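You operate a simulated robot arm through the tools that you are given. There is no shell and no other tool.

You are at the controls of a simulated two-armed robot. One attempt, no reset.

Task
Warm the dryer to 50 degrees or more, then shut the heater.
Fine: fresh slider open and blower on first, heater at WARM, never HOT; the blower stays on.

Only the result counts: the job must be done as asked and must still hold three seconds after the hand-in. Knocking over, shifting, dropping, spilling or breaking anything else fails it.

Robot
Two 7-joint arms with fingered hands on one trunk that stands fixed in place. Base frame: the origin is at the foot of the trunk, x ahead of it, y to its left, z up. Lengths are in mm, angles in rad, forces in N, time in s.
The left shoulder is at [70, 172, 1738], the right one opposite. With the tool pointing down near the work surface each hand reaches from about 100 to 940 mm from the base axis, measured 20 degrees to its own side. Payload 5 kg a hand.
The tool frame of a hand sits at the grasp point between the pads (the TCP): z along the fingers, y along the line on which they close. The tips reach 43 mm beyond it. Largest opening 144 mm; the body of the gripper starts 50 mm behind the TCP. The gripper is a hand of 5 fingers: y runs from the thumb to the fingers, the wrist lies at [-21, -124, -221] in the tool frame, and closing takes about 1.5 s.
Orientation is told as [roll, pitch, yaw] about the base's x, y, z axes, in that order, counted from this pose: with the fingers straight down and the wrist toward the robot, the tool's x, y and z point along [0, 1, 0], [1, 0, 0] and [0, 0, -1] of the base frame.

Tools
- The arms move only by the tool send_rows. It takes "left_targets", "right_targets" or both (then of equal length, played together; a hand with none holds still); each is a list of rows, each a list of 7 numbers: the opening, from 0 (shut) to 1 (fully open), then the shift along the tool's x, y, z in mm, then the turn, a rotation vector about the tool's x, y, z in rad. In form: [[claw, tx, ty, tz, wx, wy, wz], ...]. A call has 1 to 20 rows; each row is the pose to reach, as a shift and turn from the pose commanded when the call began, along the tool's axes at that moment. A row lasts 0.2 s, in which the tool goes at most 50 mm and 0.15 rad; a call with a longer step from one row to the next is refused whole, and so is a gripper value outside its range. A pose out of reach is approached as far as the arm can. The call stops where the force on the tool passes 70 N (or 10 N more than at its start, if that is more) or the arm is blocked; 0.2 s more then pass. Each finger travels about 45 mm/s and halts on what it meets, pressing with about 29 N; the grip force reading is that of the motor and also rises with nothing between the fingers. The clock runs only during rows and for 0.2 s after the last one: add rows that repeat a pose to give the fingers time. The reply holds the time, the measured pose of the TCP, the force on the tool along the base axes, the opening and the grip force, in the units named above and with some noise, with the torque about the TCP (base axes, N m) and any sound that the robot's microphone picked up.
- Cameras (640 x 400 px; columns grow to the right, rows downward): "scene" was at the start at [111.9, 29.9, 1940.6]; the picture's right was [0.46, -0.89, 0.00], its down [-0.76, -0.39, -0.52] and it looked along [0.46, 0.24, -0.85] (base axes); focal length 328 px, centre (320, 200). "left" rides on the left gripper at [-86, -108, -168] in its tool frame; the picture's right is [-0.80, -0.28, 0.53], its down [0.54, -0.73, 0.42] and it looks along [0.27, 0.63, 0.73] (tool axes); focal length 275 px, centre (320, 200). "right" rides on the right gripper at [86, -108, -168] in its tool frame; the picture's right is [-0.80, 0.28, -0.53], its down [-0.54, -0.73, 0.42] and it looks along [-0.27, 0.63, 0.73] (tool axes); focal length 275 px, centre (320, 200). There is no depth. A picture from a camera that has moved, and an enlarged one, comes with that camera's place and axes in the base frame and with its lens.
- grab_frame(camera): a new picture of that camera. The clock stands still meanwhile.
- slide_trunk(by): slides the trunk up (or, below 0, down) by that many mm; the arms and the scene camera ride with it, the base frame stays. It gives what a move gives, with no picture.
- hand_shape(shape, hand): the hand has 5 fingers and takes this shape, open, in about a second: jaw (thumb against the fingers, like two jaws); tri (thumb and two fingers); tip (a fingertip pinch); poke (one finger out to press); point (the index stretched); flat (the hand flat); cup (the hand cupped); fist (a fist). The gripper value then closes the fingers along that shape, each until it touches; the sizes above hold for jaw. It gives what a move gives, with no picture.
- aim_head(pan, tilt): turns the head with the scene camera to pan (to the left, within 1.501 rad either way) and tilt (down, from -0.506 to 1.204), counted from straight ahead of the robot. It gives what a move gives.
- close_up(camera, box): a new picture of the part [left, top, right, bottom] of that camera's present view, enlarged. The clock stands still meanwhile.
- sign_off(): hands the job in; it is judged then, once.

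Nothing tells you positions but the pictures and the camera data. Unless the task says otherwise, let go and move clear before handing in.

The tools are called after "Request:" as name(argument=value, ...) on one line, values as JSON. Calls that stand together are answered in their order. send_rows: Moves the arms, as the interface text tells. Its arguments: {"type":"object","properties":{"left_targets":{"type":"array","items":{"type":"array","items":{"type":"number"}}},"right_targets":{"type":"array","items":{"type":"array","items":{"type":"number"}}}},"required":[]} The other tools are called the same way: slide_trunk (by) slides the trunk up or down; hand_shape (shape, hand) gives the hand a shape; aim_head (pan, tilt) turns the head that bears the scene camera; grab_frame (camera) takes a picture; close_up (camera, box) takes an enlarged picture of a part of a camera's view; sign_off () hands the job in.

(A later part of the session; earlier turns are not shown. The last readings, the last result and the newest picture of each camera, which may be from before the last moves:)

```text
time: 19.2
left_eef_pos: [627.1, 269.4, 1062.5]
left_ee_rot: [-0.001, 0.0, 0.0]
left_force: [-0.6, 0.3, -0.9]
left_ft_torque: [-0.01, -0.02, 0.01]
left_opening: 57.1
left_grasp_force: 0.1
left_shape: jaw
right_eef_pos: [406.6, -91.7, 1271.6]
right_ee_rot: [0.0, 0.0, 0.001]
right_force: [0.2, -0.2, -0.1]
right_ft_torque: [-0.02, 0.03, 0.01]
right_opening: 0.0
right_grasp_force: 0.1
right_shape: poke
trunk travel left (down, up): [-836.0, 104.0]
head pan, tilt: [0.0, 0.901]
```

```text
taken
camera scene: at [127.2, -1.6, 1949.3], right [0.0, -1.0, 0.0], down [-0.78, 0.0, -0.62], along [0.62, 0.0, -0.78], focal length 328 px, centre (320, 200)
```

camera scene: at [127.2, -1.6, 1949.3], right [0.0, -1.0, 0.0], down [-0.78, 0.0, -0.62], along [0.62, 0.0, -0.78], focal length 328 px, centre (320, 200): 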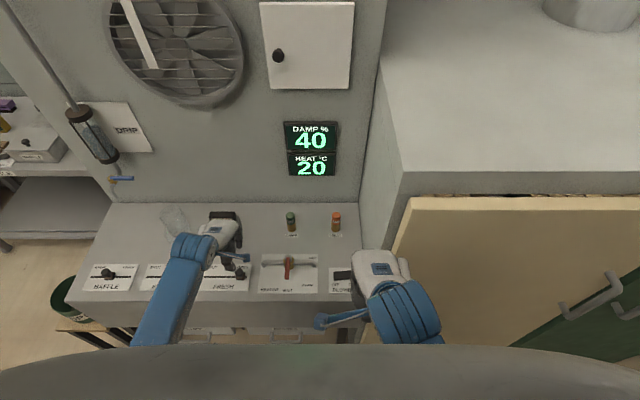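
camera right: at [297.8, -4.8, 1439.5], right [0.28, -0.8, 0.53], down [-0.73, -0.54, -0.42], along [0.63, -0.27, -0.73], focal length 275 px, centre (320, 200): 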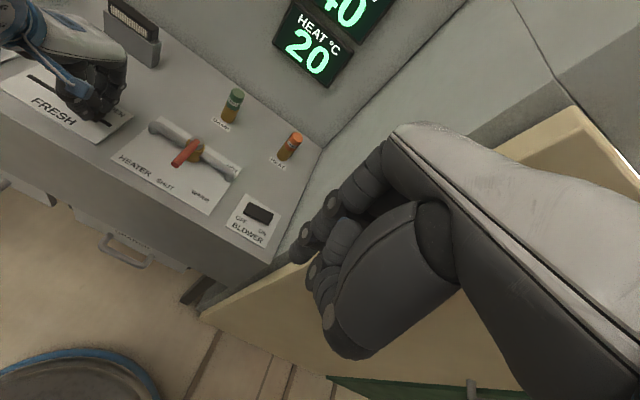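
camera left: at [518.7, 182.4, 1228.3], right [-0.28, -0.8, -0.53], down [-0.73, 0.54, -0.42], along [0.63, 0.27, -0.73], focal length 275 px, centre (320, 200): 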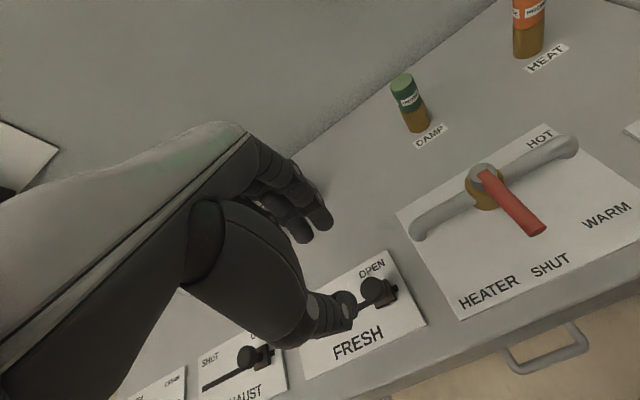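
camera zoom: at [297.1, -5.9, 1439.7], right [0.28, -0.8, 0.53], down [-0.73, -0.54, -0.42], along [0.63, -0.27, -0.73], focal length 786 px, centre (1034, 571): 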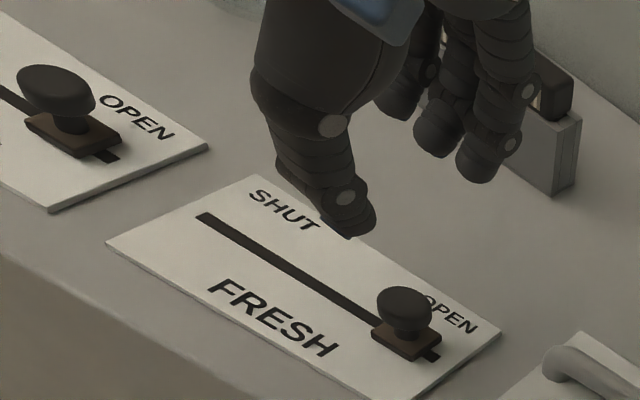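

Fresh is now at OPEN. Next is the blower: I'll move the right hand aside, set the left hand to poke, and bring it over the ON end of the rocker.

Request:
send_rows(left_targets=[[0.4, 0, 0, -30, 0, 0, 0], [0.4, 0, 0, -60, 0, 0, 0], [0.4, 0, 0, -100, 0, 0, 0], [0.4, 0, 0, -100, 0, 0, 0], [0.4, 0, 0, -100, 0, 0, 0], [0.4, 0, 0, -100, 0, 0, 0]], right_targets=[[0, -25, -10, 0, 0, 0, 0], [0, -50, -20, 0, 0, 0, 0], [0, -75, -30, 0, 0, 0, 0], [0, -100, -40, 0, 0, 0, 0], [0, -120, -50, 0, 0, 0, 0], [0, -130, -50, 0, 0, 0, 0]])

Request:
hand_shape(hand="left", shape="poke")

Request:
send_rows(left_targets=[[0, -40, 0, 0, 0, 0, 0], [0, -80, 0, 0, 0, 0, 0], [0, -120, 0, 0, 0, 0, 0], [0, -160, 0, 0, 0, 0, 0], [0, -200, 0, 0, 0, 0, 0], [0, -240, 0, 0, 0, 0, 0], [0, -280, 0, 0, 0, 0, 0], [0, -320, 0, 0, 0, 0, 0], [0, -348, 0, 0, 0, 0, 0], [0, -348, 0, 40, 0, 0, 0], [0, -348, 0, 80, 0, 0, 0], [0, -348, 0, 100, 0, 0, 0], [0, -348, 0, 100, 0, 0, 0]])

Request:
grab_frame(camera="left")

Request:
grab_frame(camera="right")

Request:
grab_frame(camera="scene")

```text
time: 20.6
left_eef_pos: [626.1, 268.1, 1161.6]
left_ee_rot: [-0.001, 0.001, 0.0]
left_force: [-0.5, 0.0, 0.5]
left_ft_torque: [-0.01, -0.02, 0.04]
left_opening: 57.1
left_grasp_force: 0.1
left_shape: jaw
right_eef_pos: [386.4, -219.1, 1226.7]
right_ee_rot: [0.001, -0.001, 0.0]
right_force: [1.0, 0.2, -0.7]
right_ft_torque: [-0.01, 0.03, -0.05]
right_opening: 0.0
right_grasp_force: 0.1
right_shape: poke
right hand out of reach, approached as far as the arm can: row 1, 2, 3, 4, 5, 6
trunk travel left (down, up): [-836.0, 104.0]
head pan, tilt: [0.0, 0.901]
```

```text
time: 21.5
left_eef_pos: [626.1, 269.9, 1161.9]
left_ee_rot: [0.0, -0.002, 0.0]
left_force: [-0.5, 0.6, -0.1]
left_ft_torque: [-0.03, 0.0, 0.0]
left_opening: 0.1
left_grasp_force: 0.0
left_shape: poke
right_eef_pos: [386.4, -217.9, 1227.4]
right_ee_rot: [-0.001, -0.001, 0.001]
right_force: [0.2, -1.0, 0.1]
right_ft_torque: [-0.01, -0.01, 0.02]
right_opening: 0.0
right_grasp_force: 0.1
right_shape: poke
trunk travel left (down, up): [-836.0, 104.0]
head pan, tilt: [0.0, 0.901]
```

```text
time: 23.6
left_eef_pos: [630.0, 19.1, 1115.8]
left_ee_rot: [0.163, -0.008, 0.005]
left_force: [0.7, -1.5, -0.3]
left_ft_torque: [0.02, -0.04, -0.02]
left_opening: 0.0
left_grasp_force: 0.1
left_shape: poke
right_eef_pos: [387.2, -218.6, 1227.1]
right_ee_rot: [0.002, 0.0, 0.0]
right_force: [0.2, 0.2, -0.1]
right_ft_torque: [0.04, 0.0, -0.04]
right_opening: 0.0
right_grasp_force: 0.0
right_shape: poke
trunk travel left (down, up): [-836.0, 104.0]
head pan, tilt: [0.0, 0.901]
stopped in row 10 (left hand): the arm was blocked; the commanded pose is now the measured one
```

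```text
taken
camera left: at [521.9, -92.8, 1266.8], right [-0.28, -0.7, -0.66], down [-0.73, 0.6, -0.34], along [0.63, 0.39, -0.67], focal length 275 px, centre (320, 200)
```

left: 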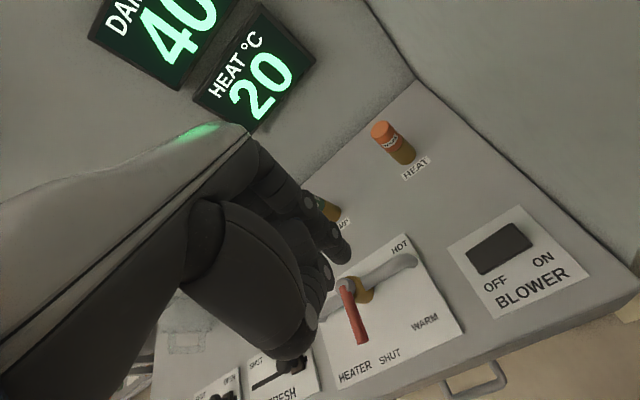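

```text
taken
camera right: at [277.8, -131.7, 1394.5], right [0.28, -0.8, 0.53], down [-0.73, -0.54, -0.42], along [0.63, -0.27, -0.73], focal length 275 px, centre (320, 200)
```

right: 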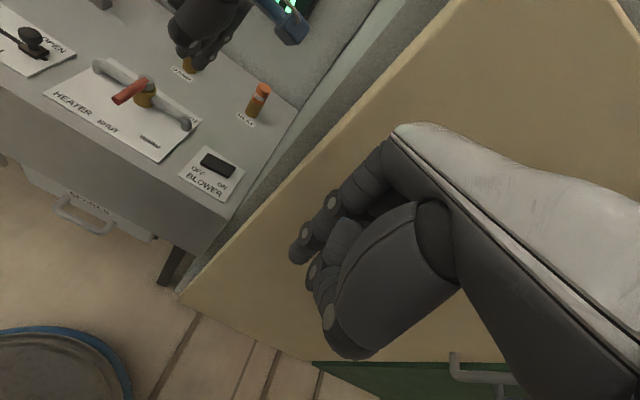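

```text
taken
camera scene: at [127.2, -2.0, 1949.4], right [0.0, -1.0, 0.0], down [-0.78, 0.0, -0.62], along [0.62, 0.0, -0.78], focal length 328 px, centre (320, 200)
```

scene: 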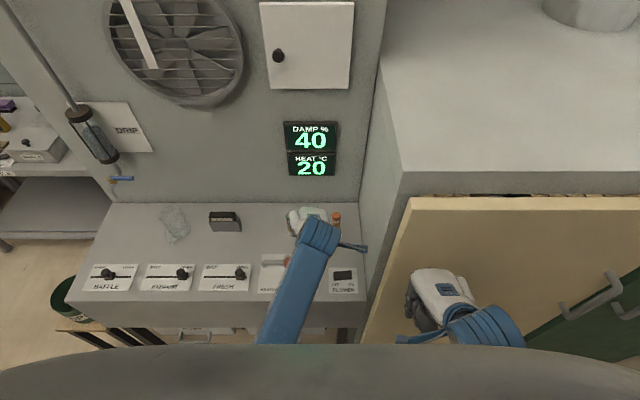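

The left arm can't go further right with the wrist straight behind; it was blocked near y≈19, with nothing touched. I'll back it off and level it, then yaw the hand so the wrist points to the left, which should let it reach across.

Request:
send_rows(left_targets=[[0, 25, 0, -5, 0, -0.05, 0], [0, 50, 0, -10, 0, -0.1, 0], [0, 80, 0, -12, 0, -0.163, 0], [0, 105, 0, -14, 0, -0.163, 0], [0, 105, 0, -14, 0, -0.163, 0]])

Request:
send_rows(left_targets=[[0, 0, 0, 0, 0, 0, 0.14], [0, 0, 0, 0, 0, 0, 0.28], [0, 0, 0, 0, 0, 0, 0.42], [0, 0, 0, 0, 0, 0, 0.56], [0, 0, 0, 0, 0, 0, 0.7], [0, 0, 0, 0, 0, 0, 0.84], [0, 0, 0, 0, 0, 0, 0.98], [0, 0, 0, 0, 0, 0, 1.05], [0, 0, 0, 0, 0, 0, 1.05]])

Request:
grab_frame(camera="scene")

Request:
grab_frame(camera="left")

```text
time: 24.8
left_eef_pos: [630.9, 121.5, 1146.1]
left_ee_rot: [-0.004, -0.008, 0.005]
left_force: [-0.8, -0.3, 0.0]
left_ft_torque: [-0.02, -0.01, -0.05]
left_opening: 0.2
left_grasp_force: 0.0
left_shape: poke
right_eef_pos: [386.3, -218.0, 1227.7]
right_ee_rot: [0.001, 0.0, -0.001]
right_force: [0.3, -0.5, -0.5]
right_ft_torque: [0.02, 0.02, 0.03]
right_opening: 0.0
right_grasp_force: 0.0
right_shape: poke
trunk travel left (down, up): [-836.0, 104.0]
head pan, tilt: [0.0, 0.901]
```

```text
time: 26.8
left_eef_pos: [629.7, 119.9, 1146.9]
left_ee_rot: [0.005, -0.006, -1.049]
left_force: [-0.3, -0.2, 1.1]
left_ft_torque: [0.02, 0.0, 0.02]
left_opening: 0.2
left_grasp_force: 0.0
left_shape: poke
right_eef_pos: [385.6, -218.7, 1227.5]
right_ee_rot: [-0.002, -0.001, 0.0]
right_force: [0.5, 0.4, 0.6]
right_ft_torque: [0.0, 0.01, -0.01]
right_opening: 0.0
right_grasp_force: 0.0
right_shape: poke
trunk travel left (down, up): [-836.0, 104.0]
head pan, tilt: [0.0, 0.901]
```

```text
taken
camera scene: at [126.6, -1.9, 1949.4], right [0.0, -1.0, 0.0], down [-0.78, 0.0, -0.62], along [0.62, 0.0, -0.78], focal length 328 px, centre (320, 200)
```

scene: 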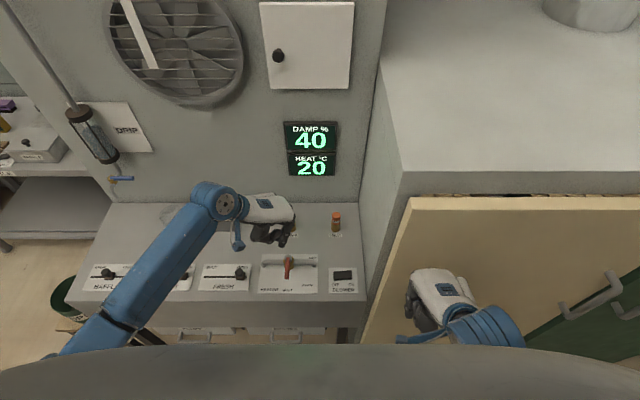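

```text
taken
camera left: at [499.3, 170.9, 1313.5], right [-0.83, -0.15, -0.54], down [0.11, 0.9, -0.42], along [0.55, -0.41, -0.73], focal length 275 px, centre (320, 200)
```

left: 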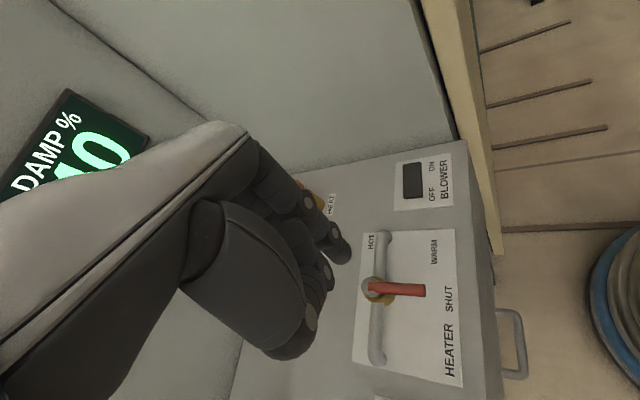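

Yawed, the arm has a natural cross-reach. I'll traverse to above the ON end of the rocker and stop about 40 mm above it.

Request:
send_rows(left_targets=[[0, -16, 31, 0, 0, 0, 0], [0, -32, 62, 0, 0, 0, 0], [0, -48, 93, 0, 0, 0, 0], [0, -64, 124, 0, 0, 0, 0], [0, -80, 156, 0, 0, 0, 0], [0, -94.4, 187.4, 0, 0, 0, 0], [0, -94.4, 187.4, 40, 0, 0, 0], [0, -94.4, 187.4, 80, 0, 0, 0], [0, -94.4, 187.4, 120, 0, 0, 0], [0, -94.4, 187.4, 150, 0, 0, 0], [0, -94.4, 187.4, 169, 0, 0, 0], [0, -94.4, 187.4, 169, 0, 0, 0]])

Request:
grab_frame(camera="scene")

Request:
grab_frame(camera="left")

Request:
close_up(camera="right", box=[100, 60, 300, 260])

```text
time: 29.4
left_eef_pos: [644.0, -91.9, 980.3]
left_ee_rot: [0.006, -0.008, -1.047]
left_force: [-0.3, -0.1, 0.1]
left_ft_torque: [0.0, -0.05, 0.0]
left_opening: 0.1
left_grasp_force: 0.0
left_shape: poke
right_eef_pos: [385.5, -218.0, 1227.0]
right_ee_rot: [-0.001, -0.002, 0.001]
right_force: [0.1, -0.3, 0.8]
right_ft_torque: [-0.03, 0.01, 0.01]
right_opening: 0.0
right_grasp_force: 0.1
right_shape: poke
trunk travel left (down, up): [-836.0, 104.0]
head pan, tilt: [0.0, 0.901]
```

```text
taken
camera scene: at [127.1, -1.9, 1949.4], right [0.0, -1.0, 0.0], down [-0.78, 0.0, -0.62], along [0.62, 0.0, -0.78], focal length 328 px, centre (320, 200)
```

scene: 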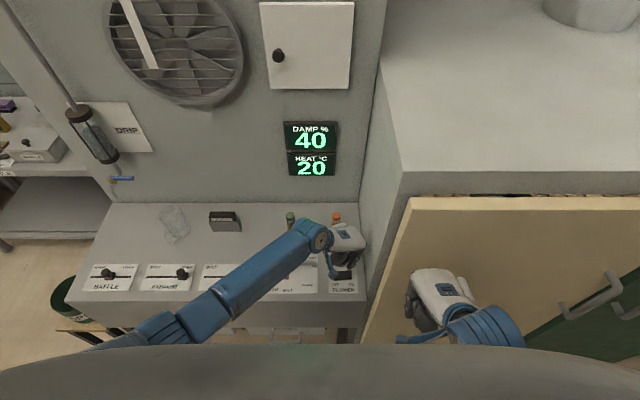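

```text
taken
camera left: at [513.9, -40.8, 1144.7], right [-0.83, -0.16, -0.54], down [0.11, 0.9, -0.42], along [0.55, -0.41, -0.73], focal length 275 px, centre (320, 200)
```

left: 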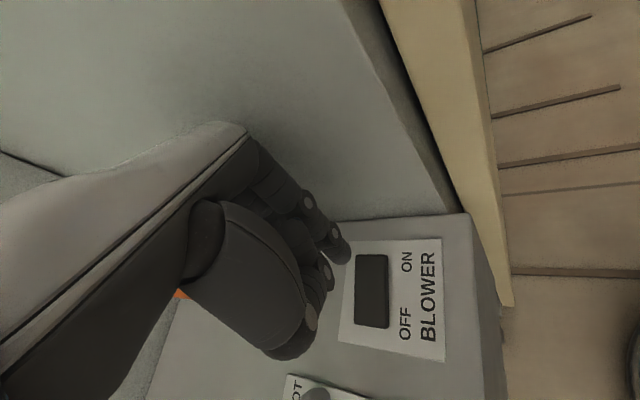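

```text
2.00 times, centred on (200, 160) of right
camera zoom: at [277.5, -131.6, 1394.5], right [0.28, -0.8, 0.53], down [-0.73, -0.54, -0.42], along [0.63, -0.27, -0.73], focal length 551 px, centre (560, 280)
```

zoom: 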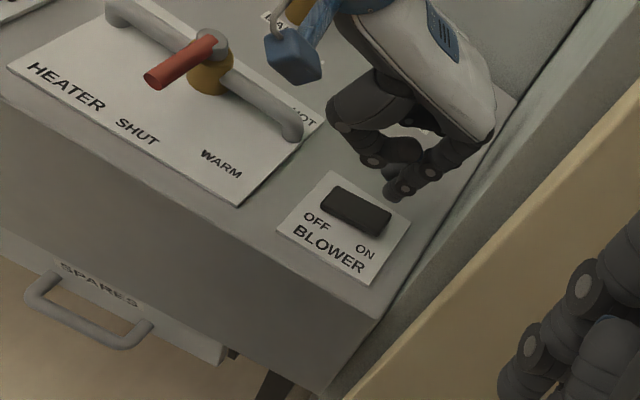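

The fingertip is just above the ON end, within a few mm. I'll nudge it toward the robot and descend slowly.

Request:
send_rows(left_targets=[[0, -3.7, -5.6, 8, 0, 0, 0], [0, -3.7, -5.6, 16, 0, 0, 0], [0, -3.7, -5.6, 24, 0, 0, 0], [0, -3.7, -5.6, 30, 0, 0, 0], [0, -3.7, -5.6, 30, 0, 0, 0]])

Request:
grab_frame(camera="left")

Request:
close_up(camera="right", box=[150, 100, 270, 210])

```text
time: 30.6
left_eef_pos: [638.2, -86.3, 948.3]
left_ee_rot: [0.005, -0.006, -1.046]
left_force: [-0.4, -0.3, 1.7]
left_ft_torque: [-0.01, 0.02, 0.01]
left_opening: 0.0
left_grasp_force: 0.0
left_shape: poke
right_eef_pos: [385.2, -217.7, 1227.6]
right_ee_rot: [0.002, 0.001, 0.0]
right_force: [-0.1, -0.5, 1.1]
right_ft_torque: [0.02, 0.03, 0.03]
right_opening: 0.3
right_grasp_force: 0.0
right_shape: poke
trunk travel left (down, up): [-836.0, 104.0]
head pan, tilt: [0.0, 0.901]
```

```text
taken
camera left: at [507.9, -35.6, 1115.0], right [-0.83, -0.16, -0.54], down [0.11, 0.9, -0.43], along [0.55, -0.41, -0.73], focal length 275 px, centre (320, 200)
```

left: 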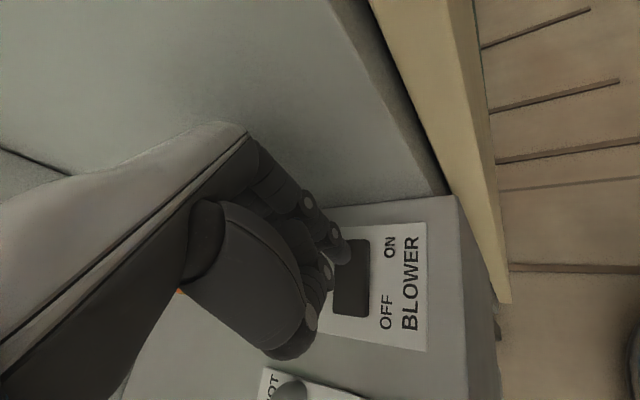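

```text
3.64 times, centred on (210, 155) of right
camera zoom: at [277.2, -131.3, 1394.6], right [0.28, -0.8, 0.53], down [-0.73, -0.54, -0.42], along [0.63, -0.27, -0.73], focal length 1001 px, centre (720, 364)
```

zoom: 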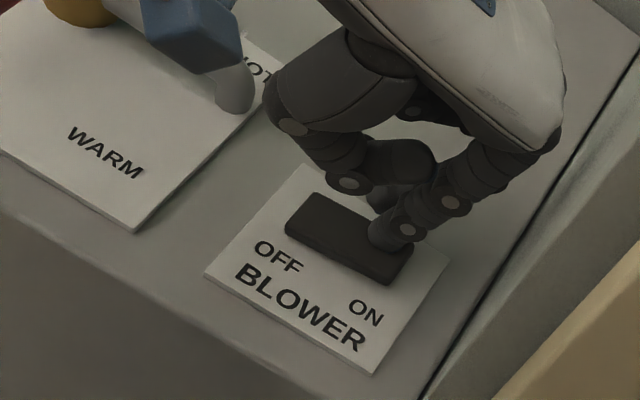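

The tip is just above the rocker, slightly inward. I'll shift it toward the ON end and press down gently.

Request:
send_rows(left_targets=[[0, -9.2, 3.9, 0, 0, 0, 0], [0, -9.2, 3.9, 4, 0, 0, 0], [0, -9.2, 3.9, 8, 0, 0, 0], [0, -9.2, 3.9, 12, 0, 0, 0], [0, -9.2, 3.9, 15, 0, 0, 0], [0, -9.2, 3.9, 15, 0, 0, 0]])

Request:
close_up(camera="right", box=[150, 100, 270, 210])

Request:
grab_frame(camera="scene")

```text
time: 32.0
left_eef_pos: [633.9, -100.8, 940.8]
left_ee_rot: [0.011, -0.018, -1.045]
left_force: [7.9, -14.1, 44.6]
left_ft_torque: [-0.07, -0.58, -0.16]
left_opening: 0.0
left_grasp_force: 0.0
left_shape: poke
right_eef_pos: [384.2, -220.4, 1228.1]
right_ee_rot: [0.001, 0.0, -0.001]
right_force: [0.1, -1.1, -0.8]
right_ft_torque: [0.03, 0.02, 0.02]
right_opening: 0.4
right_grasp_force: 0.1
right_shape: poke
trunk travel left (down, up): [-836.0, 104.0]
head pan, tilt: [0.0, 0.901]
```

```text
3.64 times, centred on (210, 155) of right
camera zoom: at [274.9, -133.3, 1395.3], right [0.28, -0.8, 0.53], down [-0.73, -0.54, -0.42], along [0.63, -0.27, -0.73], focal length 1001 px, centre (720, 364)
```

zoom: 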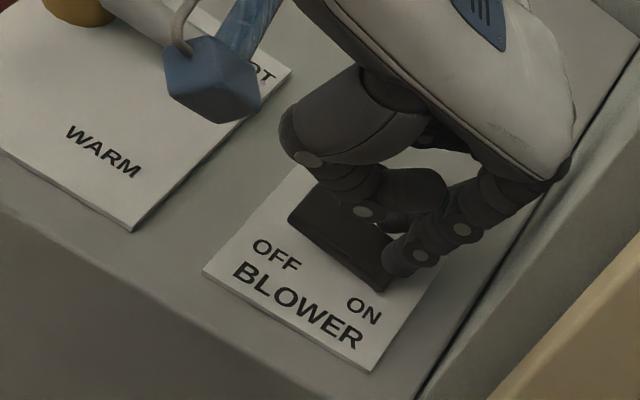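

```text
taken
camera scene: at [123.4, -4.0, 1950.0], right [0.0, -1.0, 0.0], down [-0.78, 0.0, -0.62], along [0.62, 0.0, -0.78], focal length 328 px, centre (320, 200)
```

scene: 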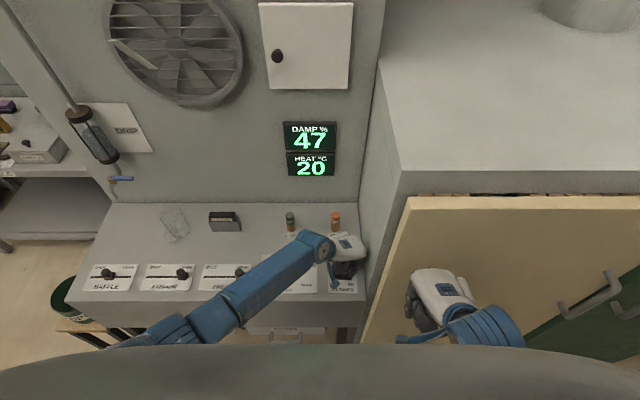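

The fan blades have changed position and the rocker tilts toward ON, so the blower appears to have switched. I'll lift off and verify.

Request:
send_rows(left_targets=[[0, 0, 0, -15, 0, 0, 0], [0, 0, 0, -40, 0, 0, 0], [0, 0, 0, -80, 0, 0, 0], [0, 0, 0, -120, 0, 0, 0], [0, 0, 0, -160, 0, 0, 0], [0, 0, 0, -190, 0, 0, 0], [0, 20, -40, -200, 0, 0, 0], [0, 40, -80, -200, 0, 0, 0], [0, 60, -120, -200, 0, 0, 0], [0, 80, -155, -200, 0, 0, 0], [0, 100, -190, -200, 0, 0, 0], [0, 100, -190, -200, 0, 0, 0]])

Request:
grab_frame(camera="scene")

Request:
close_up(camera="right", box=[100, 60, 300, 230])

Request:
close_up(camera="scene", box=[200, 200, 380, 310])

```text
time: 34.6
left_eef_pos: [623.7, 119.3, 1135.9]
left_ee_rot: [0.004, -0.006, -1.043]
left_force: [0.1, -0.2, 0.3]
left_ft_torque: [0.03, -0.01, 0.0]
left_opening: 0.2
left_grasp_force: 0.0
left_shape: poke
right_eef_pos: [385.6, -217.0, 1226.1]
right_ee_rot: [0.001, 0.0, 0.0]
right_force: [-0.5, 0.5, -0.5]
right_ft_torque: [0.04, -0.01, 0.03]
right_opening: 0.0
right_grasp_force: 0.1
right_shape: poke
trunk travel left (down, up): [-836.0, 104.0]
head pan, tilt: [0.0, 0.901]
```

```text
taken
camera scene: at [127.1, -1.8, 1949.4], right [0.0, -1.0, 0.0], down [-0.78, 0.0, -0.62], along [0.62, 0.0, -0.78], focal length 328 px, centre (320, 200)
```

scene: 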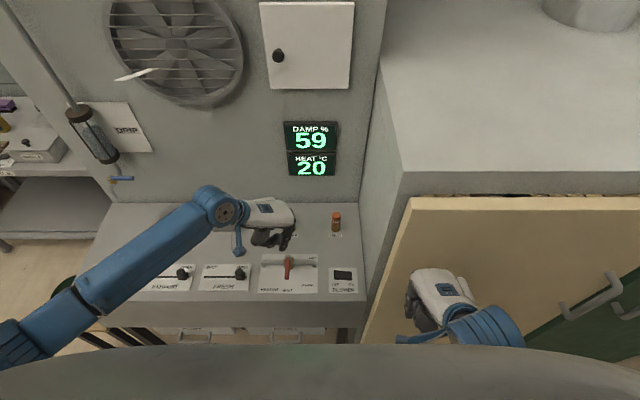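

```text
2.35 times, centred on (200, 145) of right
camera zoom: at [277.5, -131.5, 1394.5], right [0.28, -0.8, 0.53], down [-0.73, -0.54, -0.42], along [0.63, -0.27, -0.73], focal length 648 px, centre (602, 329)
```

zoom: 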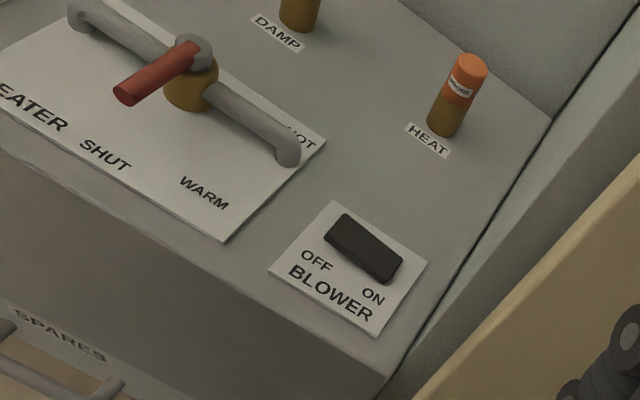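

```text
3.56 times, centred on (290, 255) of scene
camera zoom: at [127.1, -1.8, 1949.4], right [0.0, -1.0, 0.0], down [-0.78, 0.0, -0.62], along [0.62, 0.0, -0.78], focal length 1164 px, centre (427, 4)
```

zoom: 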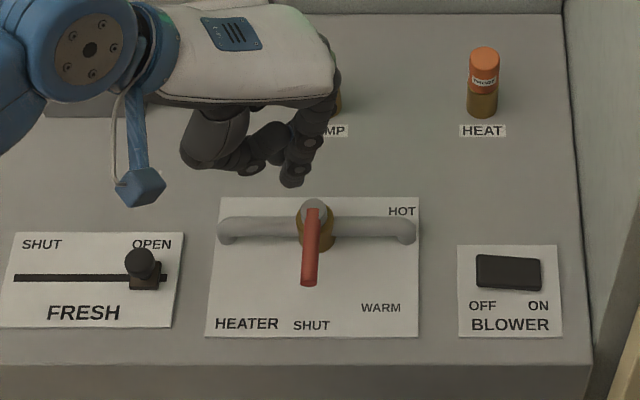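

The blower is on: the rocker is tipped to ON and the fan is turning. Next is the heater lever. I'll turn the left hand straight again and place its index finger to the left of the lever.

Request:
send_rows(left_targets=[[0, 1, -8, 0, 0, 0, -0.14], [0, 2, -16, 0, 0, 0, -0.28], [0, 3, -24, 0, 0, 0, -0.42], [0, 4, -32, 0, 0, 0, -0.56], [0, 5, -38, 0, 0, 0, -0.7], [0, 5, -38.7, 0, 0, 0, -0.84], [0, 5, -38.7, 0, 0, 0, -0.98], [0, 5, -38.7, 0, 0, 0, -1.043], [0, 5, -38.7, 0, 0, 0, -1.043]])

Request:
grab_frame(camera="left")

Request:
grab_frame(camera="scene")

```text
time: 36.6
left_eef_pos: [605.7, 156.6, 1134.0]
left_ee_rot: [-0.003, -0.01, -0.001]
left_force: [0.0, -0.4, 0.3]
left_ft_torque: [0.01, 0.02, 0.04]
left_opening: 0.0
left_grasp_force: 0.1
left_shape: poke
right_eef_pos: [386.4, -217.0, 1228.0]
right_ee_rot: [0.0, 0.0, 0.001]
right_force: [-0.2, 0.0, -0.1]
right_ft_torque: [0.01, 0.02, 0.0]
right_opening: 0.1
right_grasp_force: 0.0
right_shape: poke
trunk travel left (down, up): [-836.0, 104.0]
head pan, tilt: [0.0, 0.901]
```

```text
taken
camera left: at [497.6, 70.6, 1300.3], right [-0.28, -0.8, -0.53], down [-0.72, 0.54, -0.43], along [0.63, 0.26, -0.73], focal length 275 px, centre (320, 200)
```

left: 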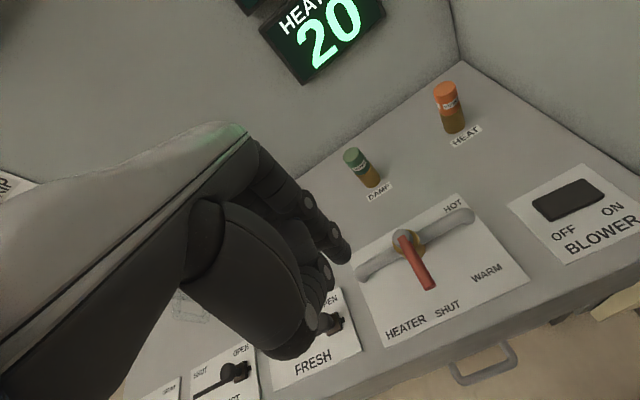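

```text
taken
camera scene: at [127.0, -0.8, 1949.4], right [0.0, -1.0, 0.0], down [-0.78, 0.0, -0.62], along [0.62, 0.0, -0.78], focal length 328 px, centre (320, 200)
```

scene: 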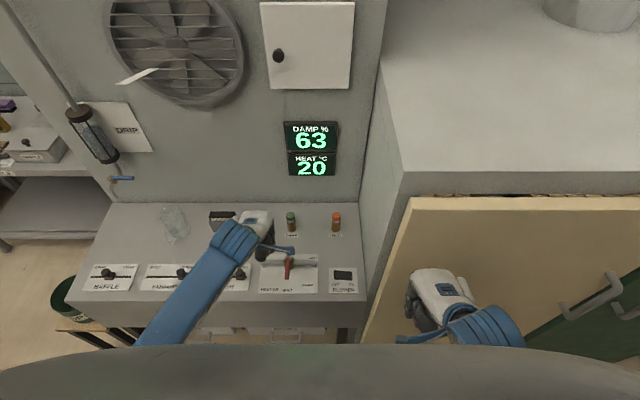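

Request:
send_rows(left_targets=[[0, 0, 2, 40, 0, 0, 0], [0, 0, 2, 80, 0, 0, 0], [0, 0, 2, 110, 0, 0, 0], [0, 0, 2, 135, 0, 0, 0], [0, 0, 2, 150, 0, 0, 0], [0, 0, 2, 150, 0, 0, 0]])

Request:
grab_frame(camera="left")

Request:
close_up(camera="right", box=[20, 20, 220, 180])

Request:
close_up(camera="scene", box=[200, 200, 380, 310])

```text
time: 38.0
left_eef_pos: [611.2, 155.4, 983.1]
left_ee_rot: [-0.004, -0.009, -0.002]
left_force: [-0.2, -0.6, 0.7]
left_ft_torque: [0.0, -0.03, 0.02]
left_opening: 0.0
left_grasp_force: 0.0
left_shape: poke
right_eef_pos: [386.6, -218.0, 1227.6]
right_ee_rot: [0.0, -0.001, 0.0]
right_force: [0.3, 0.1, -0.1]
right_ft_torque: [0.03, 0.0, 0.0]
right_opening: 0.0
right_grasp_force: 0.0
right_shape: poke
trunk travel left (down, up): [-836.0, 104.0]
head pan, tilt: [0.0, 0.901]
```

```text
taken
camera left: at [500.7, 68.8, 1150.0], right [-0.28, -0.8, -0.53], down [-0.72, 0.54, -0.43], along [0.63, 0.26, -0.73], focal length 275 px, centre (320, 200)
```

left: 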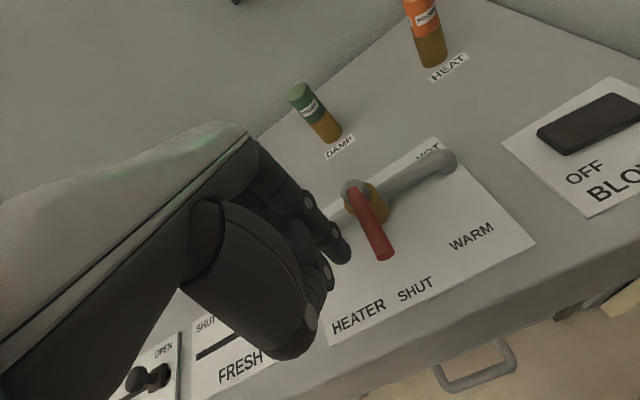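

```text
2.50 times, centred on (120, 100) of right
camera zoom: at [277.4, -131.3, 1394.5], right [0.28, -0.8, 0.53], down [-0.73, -0.54, -0.42], along [0.63, -0.27, -0.73], focal length 688 px, centre (820, 450)
```

zoom: 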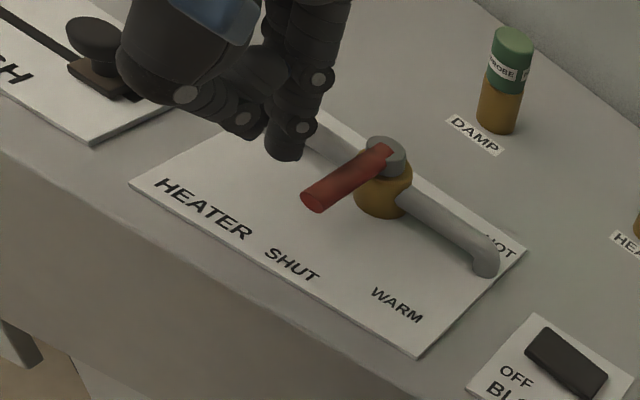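

```text
3.56 times, centred on (290, 255) of scene
camera zoom: at [127.0, -1.4, 1949.4], right [0.0, -1.0, 0.0], down [-0.78, 0.0, -0.62], along [0.62, 0.0, -0.78], focal length 1164 px, centre (427, 4)
```

zoom: 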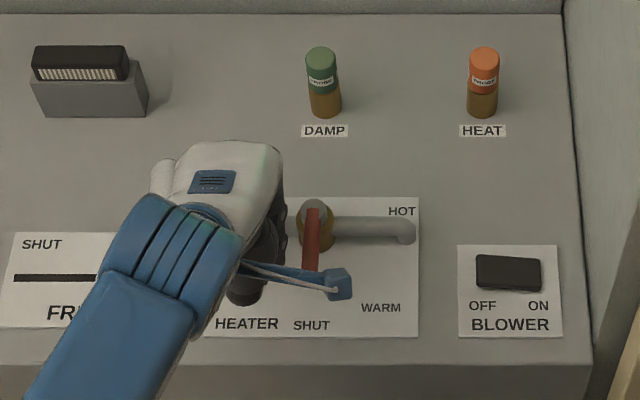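

The index tip is about 25 mm to the left of the lever at the right height. I'll lower a little more and push part of the way toward WARM, well short of HOT, then look.

Request:
send_rows(left_targets=[[0, 0, 0, 8, 0, 0, 0], [0, 0, 0, 15, 0, 0, 0], [0, -8, 0, 15, 0, 0, 0], [0, -15, 0, 15, 0, 0, 0], [0, -20, -1, 15, 0, 0, 0], [0, -25, -1, 15, 0, 0, 0], [0, -31, -1, 15, 0, 0, 0], [0, -37, 0, 15, 0, 0, 0], [0, -42, 0, 15, 0, 0, 0], [0, -42, 0, 15, 0, 0, 0]])

Request:
grab_frame(camera="left")

Request:
close_up(camera="right", box=[20, 20, 220, 180])

Request:
grab_frame(camera="scene")

```text
time: 40.2
left_eef_pos: [611.4, 114.0, 968.3]
left_ee_rot: [-0.003, -0.009, -0.002]
left_force: [1.2, -0.6, 0.1]
left_ft_torque: [0.0, 0.02, -0.01]
left_opening: 0.0
left_grasp_force: 0.0
left_shape: poke
right_eef_pos: [386.2, -216.7, 1226.6]
right_ee_rot: [0.0, 0.001, 0.0]
right_force: [-0.2, -0.4, 0.1]
right_ft_torque: [0.0, 0.0, 0.02]
right_opening: 0.1
right_grasp_force: 0.0
right_shape: poke
trunk travel left (down, up): [-836.0, 104.0]
head pan, tilt: [0.0, 0.901]
```

```text
taken
camera left: at [501.2, 27.7, 1135.2], right [-0.28, -0.8, -0.53], down [-0.72, 0.54, -0.43], along [0.63, 0.26, -0.73], focal length 275 px, centre (320, 200)
```

left: 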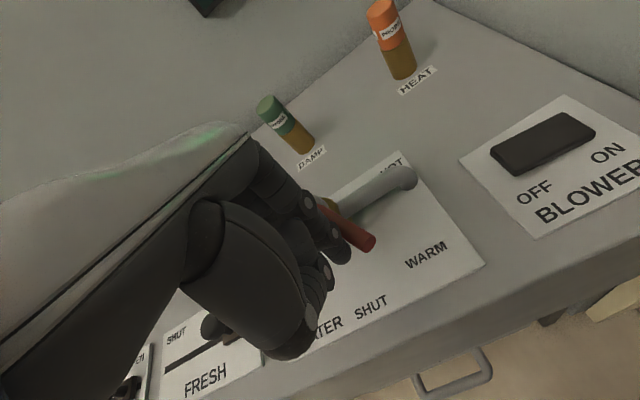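

```text
2.50 times, centred on (120, 100) of right
camera zoom: at [277.4, -131.7, 1394.5], right [0.28, -0.8, 0.53], down [-0.73, -0.54, -0.42], along [0.63, -0.27, -0.73], focal length 688 px, centre (820, 450)
```

zoom: 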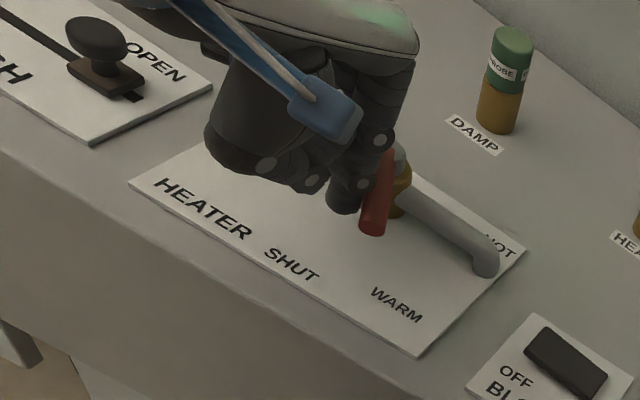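

```text
taken
camera scene: at [126.9, -1.9, 1949.4], right [0.0, -1.0, 0.0], down [-0.78, 0.0, -0.62], along [0.62, 0.0, -0.78], focal length 328 px, centre (320, 200)
```

scene: 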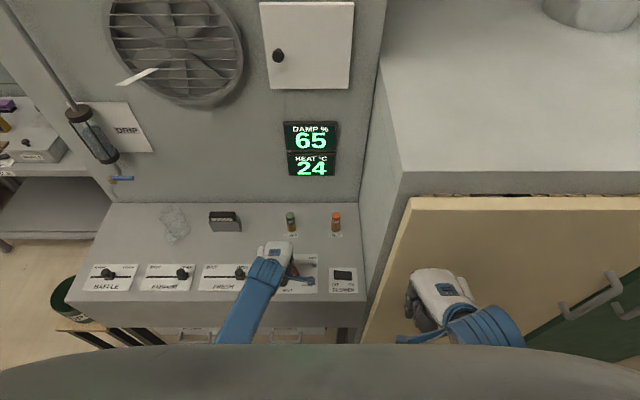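

The lever moved freely and HEAT is already 24. I measure its angle as about 30°, with WARM at 42–45°, so I'll push it a few degrees more to sit squarely at WARM.

Request:
send_rows(left_targets=[[0, -3, 1, 0, 0, 0, 0], [0, -6, 2, 0, 0, 0, 0], [0, -8, 2, 0, 0, 0, 0], [0, -8, 2, 0, 0, 0, 0]])

Request:
close_up(camera="right", box=[20, 20, 220, 180])

Request:
close_up(camera="left", box=[280, 120, 500, 300])

Request:
close_up(camera="scene", box=[240, 100, 380, 310])

```text
time: 41.2
left_eef_pos: [613.8, 105.9, 968.2]
left_ee_rot: [-0.002, -0.008, -0.004]
left_force: [0.5, 0.3, -0.1]
left_ft_torque: [0.0, -0.02, -0.02]
left_opening: 0.0
left_grasp_force: 0.1
left_shape: poke
right_eef_pos: [386.5, -218.1, 1228.4]
right_ee_rot: [0.001, 0.0, 0.0]
right_force: [-0.8, 0.0, -0.5]
right_ft_torque: [0.03, 0.01, 0.01]
right_opening: 0.1
right_grasp_force: 0.0
right_shape: poke
trunk travel left (down, up): [-836.0, 104.0]
head pan, tilt: [0.0, 0.901]
```

```text
2.50 times, centred on (120, 100) of right
camera zoom: at [277.4, -131.5, 1394.5], right [0.28, -0.8, 0.53], down [-0.73, -0.54, -0.42], along [0.63, -0.27, -0.73], focal length 688 px, centre (820, 450)
```

zoom: 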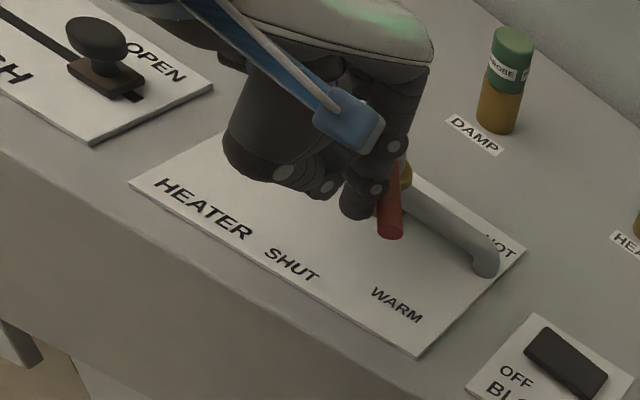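

```text
2.22 times, centred on (390, 210) of left
camera zoom: at [503.1, 19.8, 1135.5], right [-0.28, -0.8, -0.53], down [-0.72, 0.54, -0.43], along [0.63, 0.26, -0.73], focal length 612 px, centre (164, 178)
```

zoom: 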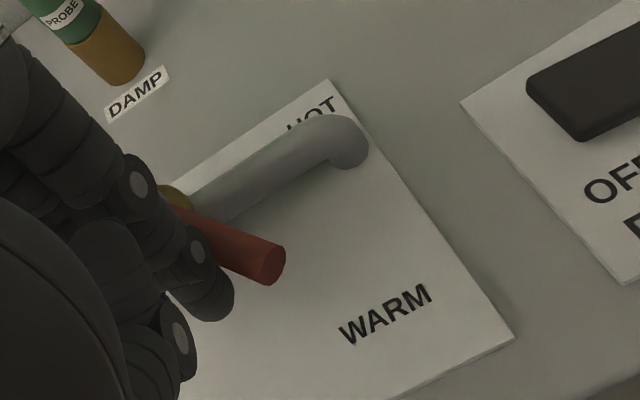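

```text
1.90 times, centred on (310, 205) of scene
camera zoom: at [126.9, -1.7, 1949.4], right [0.0, -1.0, 0.0], down [-0.78, 0.0, -0.62], along [0.62, 0.0, -0.78], focal length 624 px, centre (339, 190)
```

zoom: 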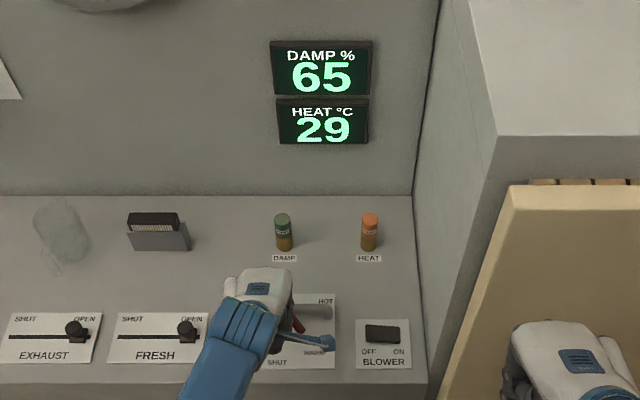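

HEAT is 29 and climbing about 5° per second, and the lever sits at ~39°, pointing at WARM. I'll back the finger off, lift, switch the left hand to jaw and yaw it so its fingers can draw the lever back to SHUT from the right side.

Request:
send_rows(left_targets=[[0, 20, -2, 0, 0, 0, 0], [0, 35, -4, -10, 0, 0, 0], [0, 35, -4, -50, 0, 0, 0], [0, 35, -4, -95, 0, 0, 0], [0, 35, -4, -130, 0, 0, 0]])

Request:
hand_shape(hand="left", shape="jaw")

Request:
close_up(camera="scene", box=[240, 100, 380, 310])

Request:
close_up(camera="right", box=[20, 20, 220, 180])

```text
time: 42.4
left_eef_pos: [607.2, 139.0, 1099.3]
left_ee_rot: [-0.004, -0.007, -0.001]
left_force: [-0.2, 0.0, -0.6]
left_ft_torque: [0.0, 0.04, -0.05]
left_opening: 0.0
left_grasp_force: 0.1
left_shape: poke
right_eef_pos: [385.4, -218.8, 1227.4]
right_ee_rot: [0.0, 0.001, -0.001]
right_force: [-0.5, 0.1, -0.3]
right_ft_torque: [-0.02, 0.02, 0.0]
right_opening: 0.0
right_grasp_force: 0.1
right_shape: poke
trunk travel left (down, up): [-836.0, 104.0]
head pan, tilt: [0.0, 0.901]
```

```text
time: 43.3
left_eef_pos: [607.7, 139.3, 1098.9]
left_ee_rot: [-0.003, -0.01, -0.002]
left_force: [-0.2, -0.1, -0.5]
left_ft_torque: [0.01, -0.01, 0.03]
left_opening: 143.9
left_grasp_force: 0.0
left_shape: jaw
right_eef_pos: [386.3, -219.5, 1225.9]
right_ee_rot: [-0.001, 0.001, 0.0]
right_force: [0.2, 0.6, -0.3]
right_ft_torque: [0.02, 0.01, 0.0]
right_opening: 0.1
right_grasp_force: 0.1
right_shape: poke
trunk travel left (down, up): [-836.0, 104.0]
head pan, tilt: [0.0, 0.901]
```

```text
1.90 times, centred on (310, 205) of scene
camera zoom: at [127.0, -1.8, 1949.4], right [0.0, -1.0, 0.0], down [-0.78, 0.0, -0.62], along [0.62, 0.0, -0.78], focal length 624 px, centre (339, 190)
```

zoom: 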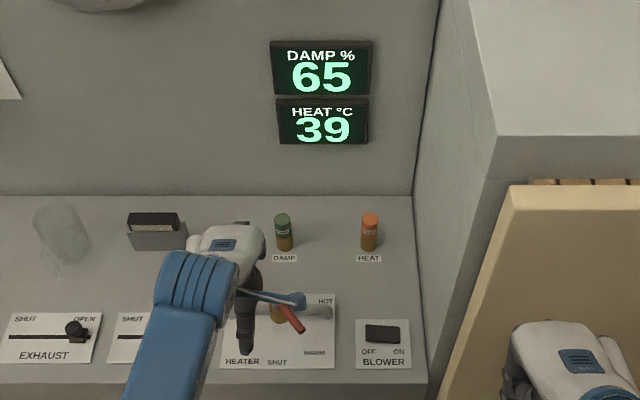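

```text
2.50 times, centred on (120, 100) of right
camera zoom: at [277.4, -131.6, 1394.5], right [0.28, -0.8, 0.53], down [-0.73, -0.54, -0.42], along [0.63, -0.27, -0.73], focal length 688 px, centre (820, 450)
```

zoom: 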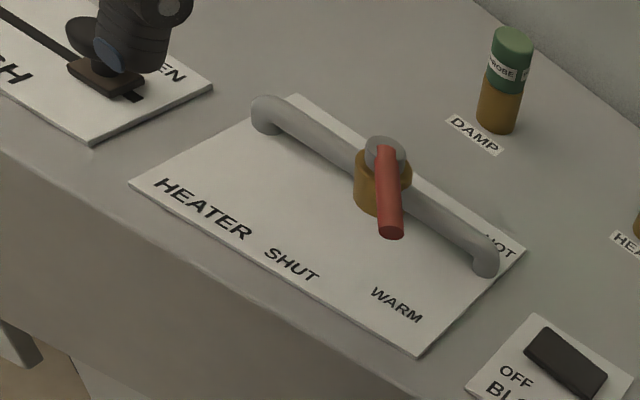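

HEAT is 39 and the lever rests at WARM. I'll yaw the open jaw and place it above the lever while it keeps warming.

Request:
send_rows(left_targets=[[0.8, -8, -2, 0, 0, 0, 0.14], [0.6, -16, -4, 0, 0, 0, 0.28], [0.6, -24, -6, 0, 0, 0, 0.42], [0.6, -32, -8, 0, 0, 0, 0.56], [0.6, -40, -10, 0, 0, 0, 0.7], [0.6, -48, -12, 0, 0, 0, 0.84], [0.6, -56, -14, 0, 0, 0, 0.98], [0.6, -64, -16, 0, 0, 0, 1.12], [0.6, -70, -18, 0, 0, 0, 1.26], [0.6, -77, -19, 0, 0, 0, 1.4], [0.6, -77, -19, 0, 0, 0, 1.4]])

Request:
grab_frame(camera="scene")

Request:
grab_frame(camera="left")

Request:
close_up(camera="right", box=[20, 20, 220, 180])

```text
time: 45.7
left_eef_pos: [588.1, 63.3, 1098.5]
left_ee_rot: [0.009, -0.002, -1.403]
left_force: [-0.4, 0.0, -0.2]
left_ft_torque: [0.01, 0.01, -0.01]
left_opening: 86.9
left_grasp_force: 0.1
left_shape: jaw
right_eef_pos: [387.0, -218.8, 1227.4]
right_ee_rot: [0.0, 0.002, 0.001]
right_force: [1.4, -0.6, 0.4]
right_ft_torque: [0.0, -0.01, 0.04]
right_opening: 0.2
right_grasp_force: 0.1
right_shape: poke
trunk travel left (down, up): [-836.0, 104.0]
head pan, tilt: [0.0, 0.901]
```

```text
taken
camera scene: at [126.9, -1.8, 1949.4], right [0.0, -1.0, 0.0], down [-0.78, 0.0, -0.62], along [0.62, 0.0, -0.78], focal length 328 px, centre (320, 200)
```

scene: 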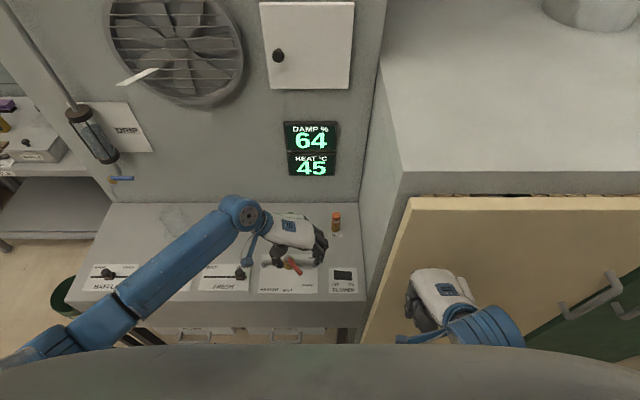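

```text
taken
camera left: at [483.3, 157.0, 1264.9], right [-0.83, 0.15, -0.54], down [0.42, 0.8, -0.42], along [0.37, -0.58, -0.73], focal length 275 px, centre (320, 200)
```

left: 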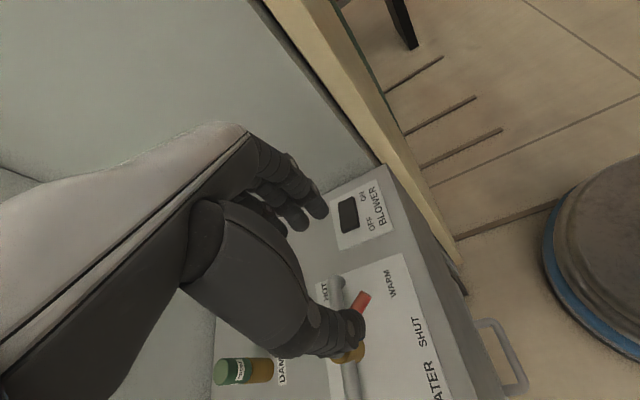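

```text
2.50 times, centred on (120, 100) of right
camera zoom: at [277.4, -131.6, 1394.5], right [0.28, -0.8, 0.53], down [-0.73, -0.54, -0.42], along [0.63, -0.27, -0.73], focal length 688 px, centre (820, 450)
```

zoom: 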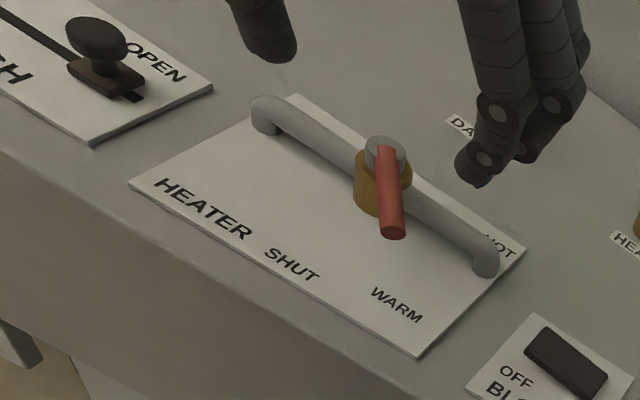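

HEAT is 45 and slowing a little. The fingers spread toward +x, so I'll shift the hand ~20 mm toward the robot to stay clear of the pipe, and descend with the fingers to the right of the lever.

Request:
send_rows(left_targets=[[0.6, -19.7, -3.3, 20, 0, 0, 0], [0.6, -19.7, -3.3, 45, 0, 0, 0], [0.6, -19.7, -3.3, 70, 0, 0, 0], [0.6, -19.7, -3.3, 90, 0, 0, 0], [0.6, -19.7, -3.3, 105, 0, 0, 0], [0.6, -19.7, -3.3, 105, 0, 0, 0]])

Request:
grab_frame(camera="scene")

Request:
grab_frame(camera="left")

Request:
close_up(camera="right", box=[20, 20, 220, 180])

```text
time: 47.1
left_eef_pos: [570.1, 61.7, 991.9]
left_ee_rot: [0.009, -0.001, -1.403]
left_force: [0.8, 1.1, -0.4]
left_ft_torque: [-0.01, 0.04, 0.0]
left_opening: 87.0
left_grasp_force: 0.0
left_shape: jaw
right_eef_pos: [387.2, -217.6, 1226.2]
right_ee_rot: [-0.001, 0.001, 0.001]
right_force: [-0.4, -0.5, -0.3]
right_ft_torque: [-0.02, -0.02, -0.01]
right_opening: 0.0
right_grasp_force: 0.1
right_shape: poke
trunk travel left (down, up): [-836.0, 104.0]
head pan, tilt: [0.0, 0.901]
```

```text
taken
camera scene: at [127.4, -1.8, 1949.3], right [0.0, -1.0, 0.0], down [-0.78, 0.0, -0.62], along [0.62, 0.0, -0.78], focal length 328 px, centre (320, 200)
```

scene: 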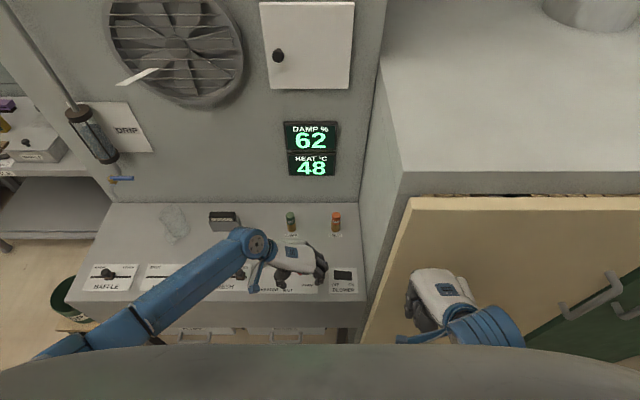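

```text
taken
camera left: at [465.5, 155.5, 1157.9], right [-0.83, 0.15, -0.54], down [0.42, 0.81, -0.42], along [0.37, -0.58, -0.73], focal length 275 px, centre (320, 200)
```

left: 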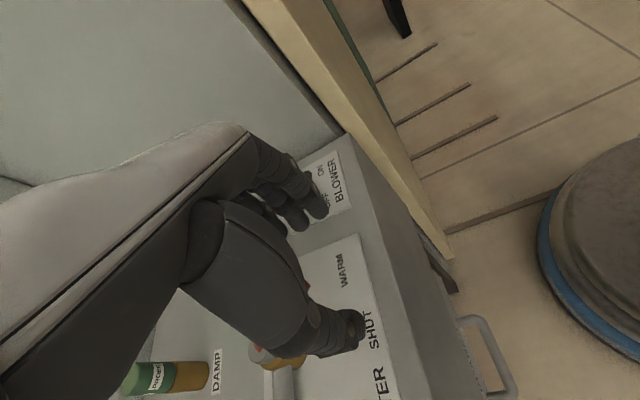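

```text
2.50 times, centred on (120, 100) of right
camera zoom: at [277.8, -131.6, 1394.4], right [0.28, -0.8, 0.53], down [-0.73, -0.54, -0.42], along [0.63, -0.27, -0.73], focal length 688 px, centre (820, 450)
```

zoom: 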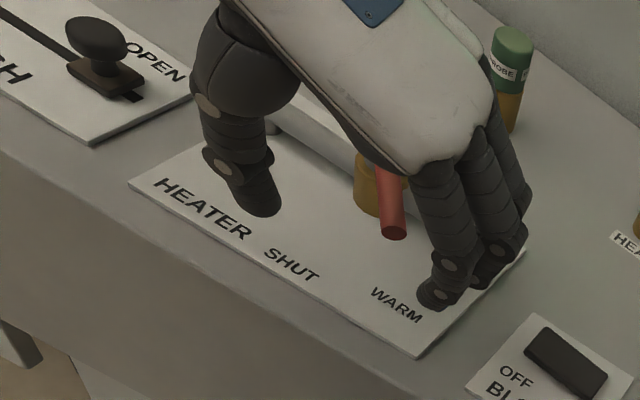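

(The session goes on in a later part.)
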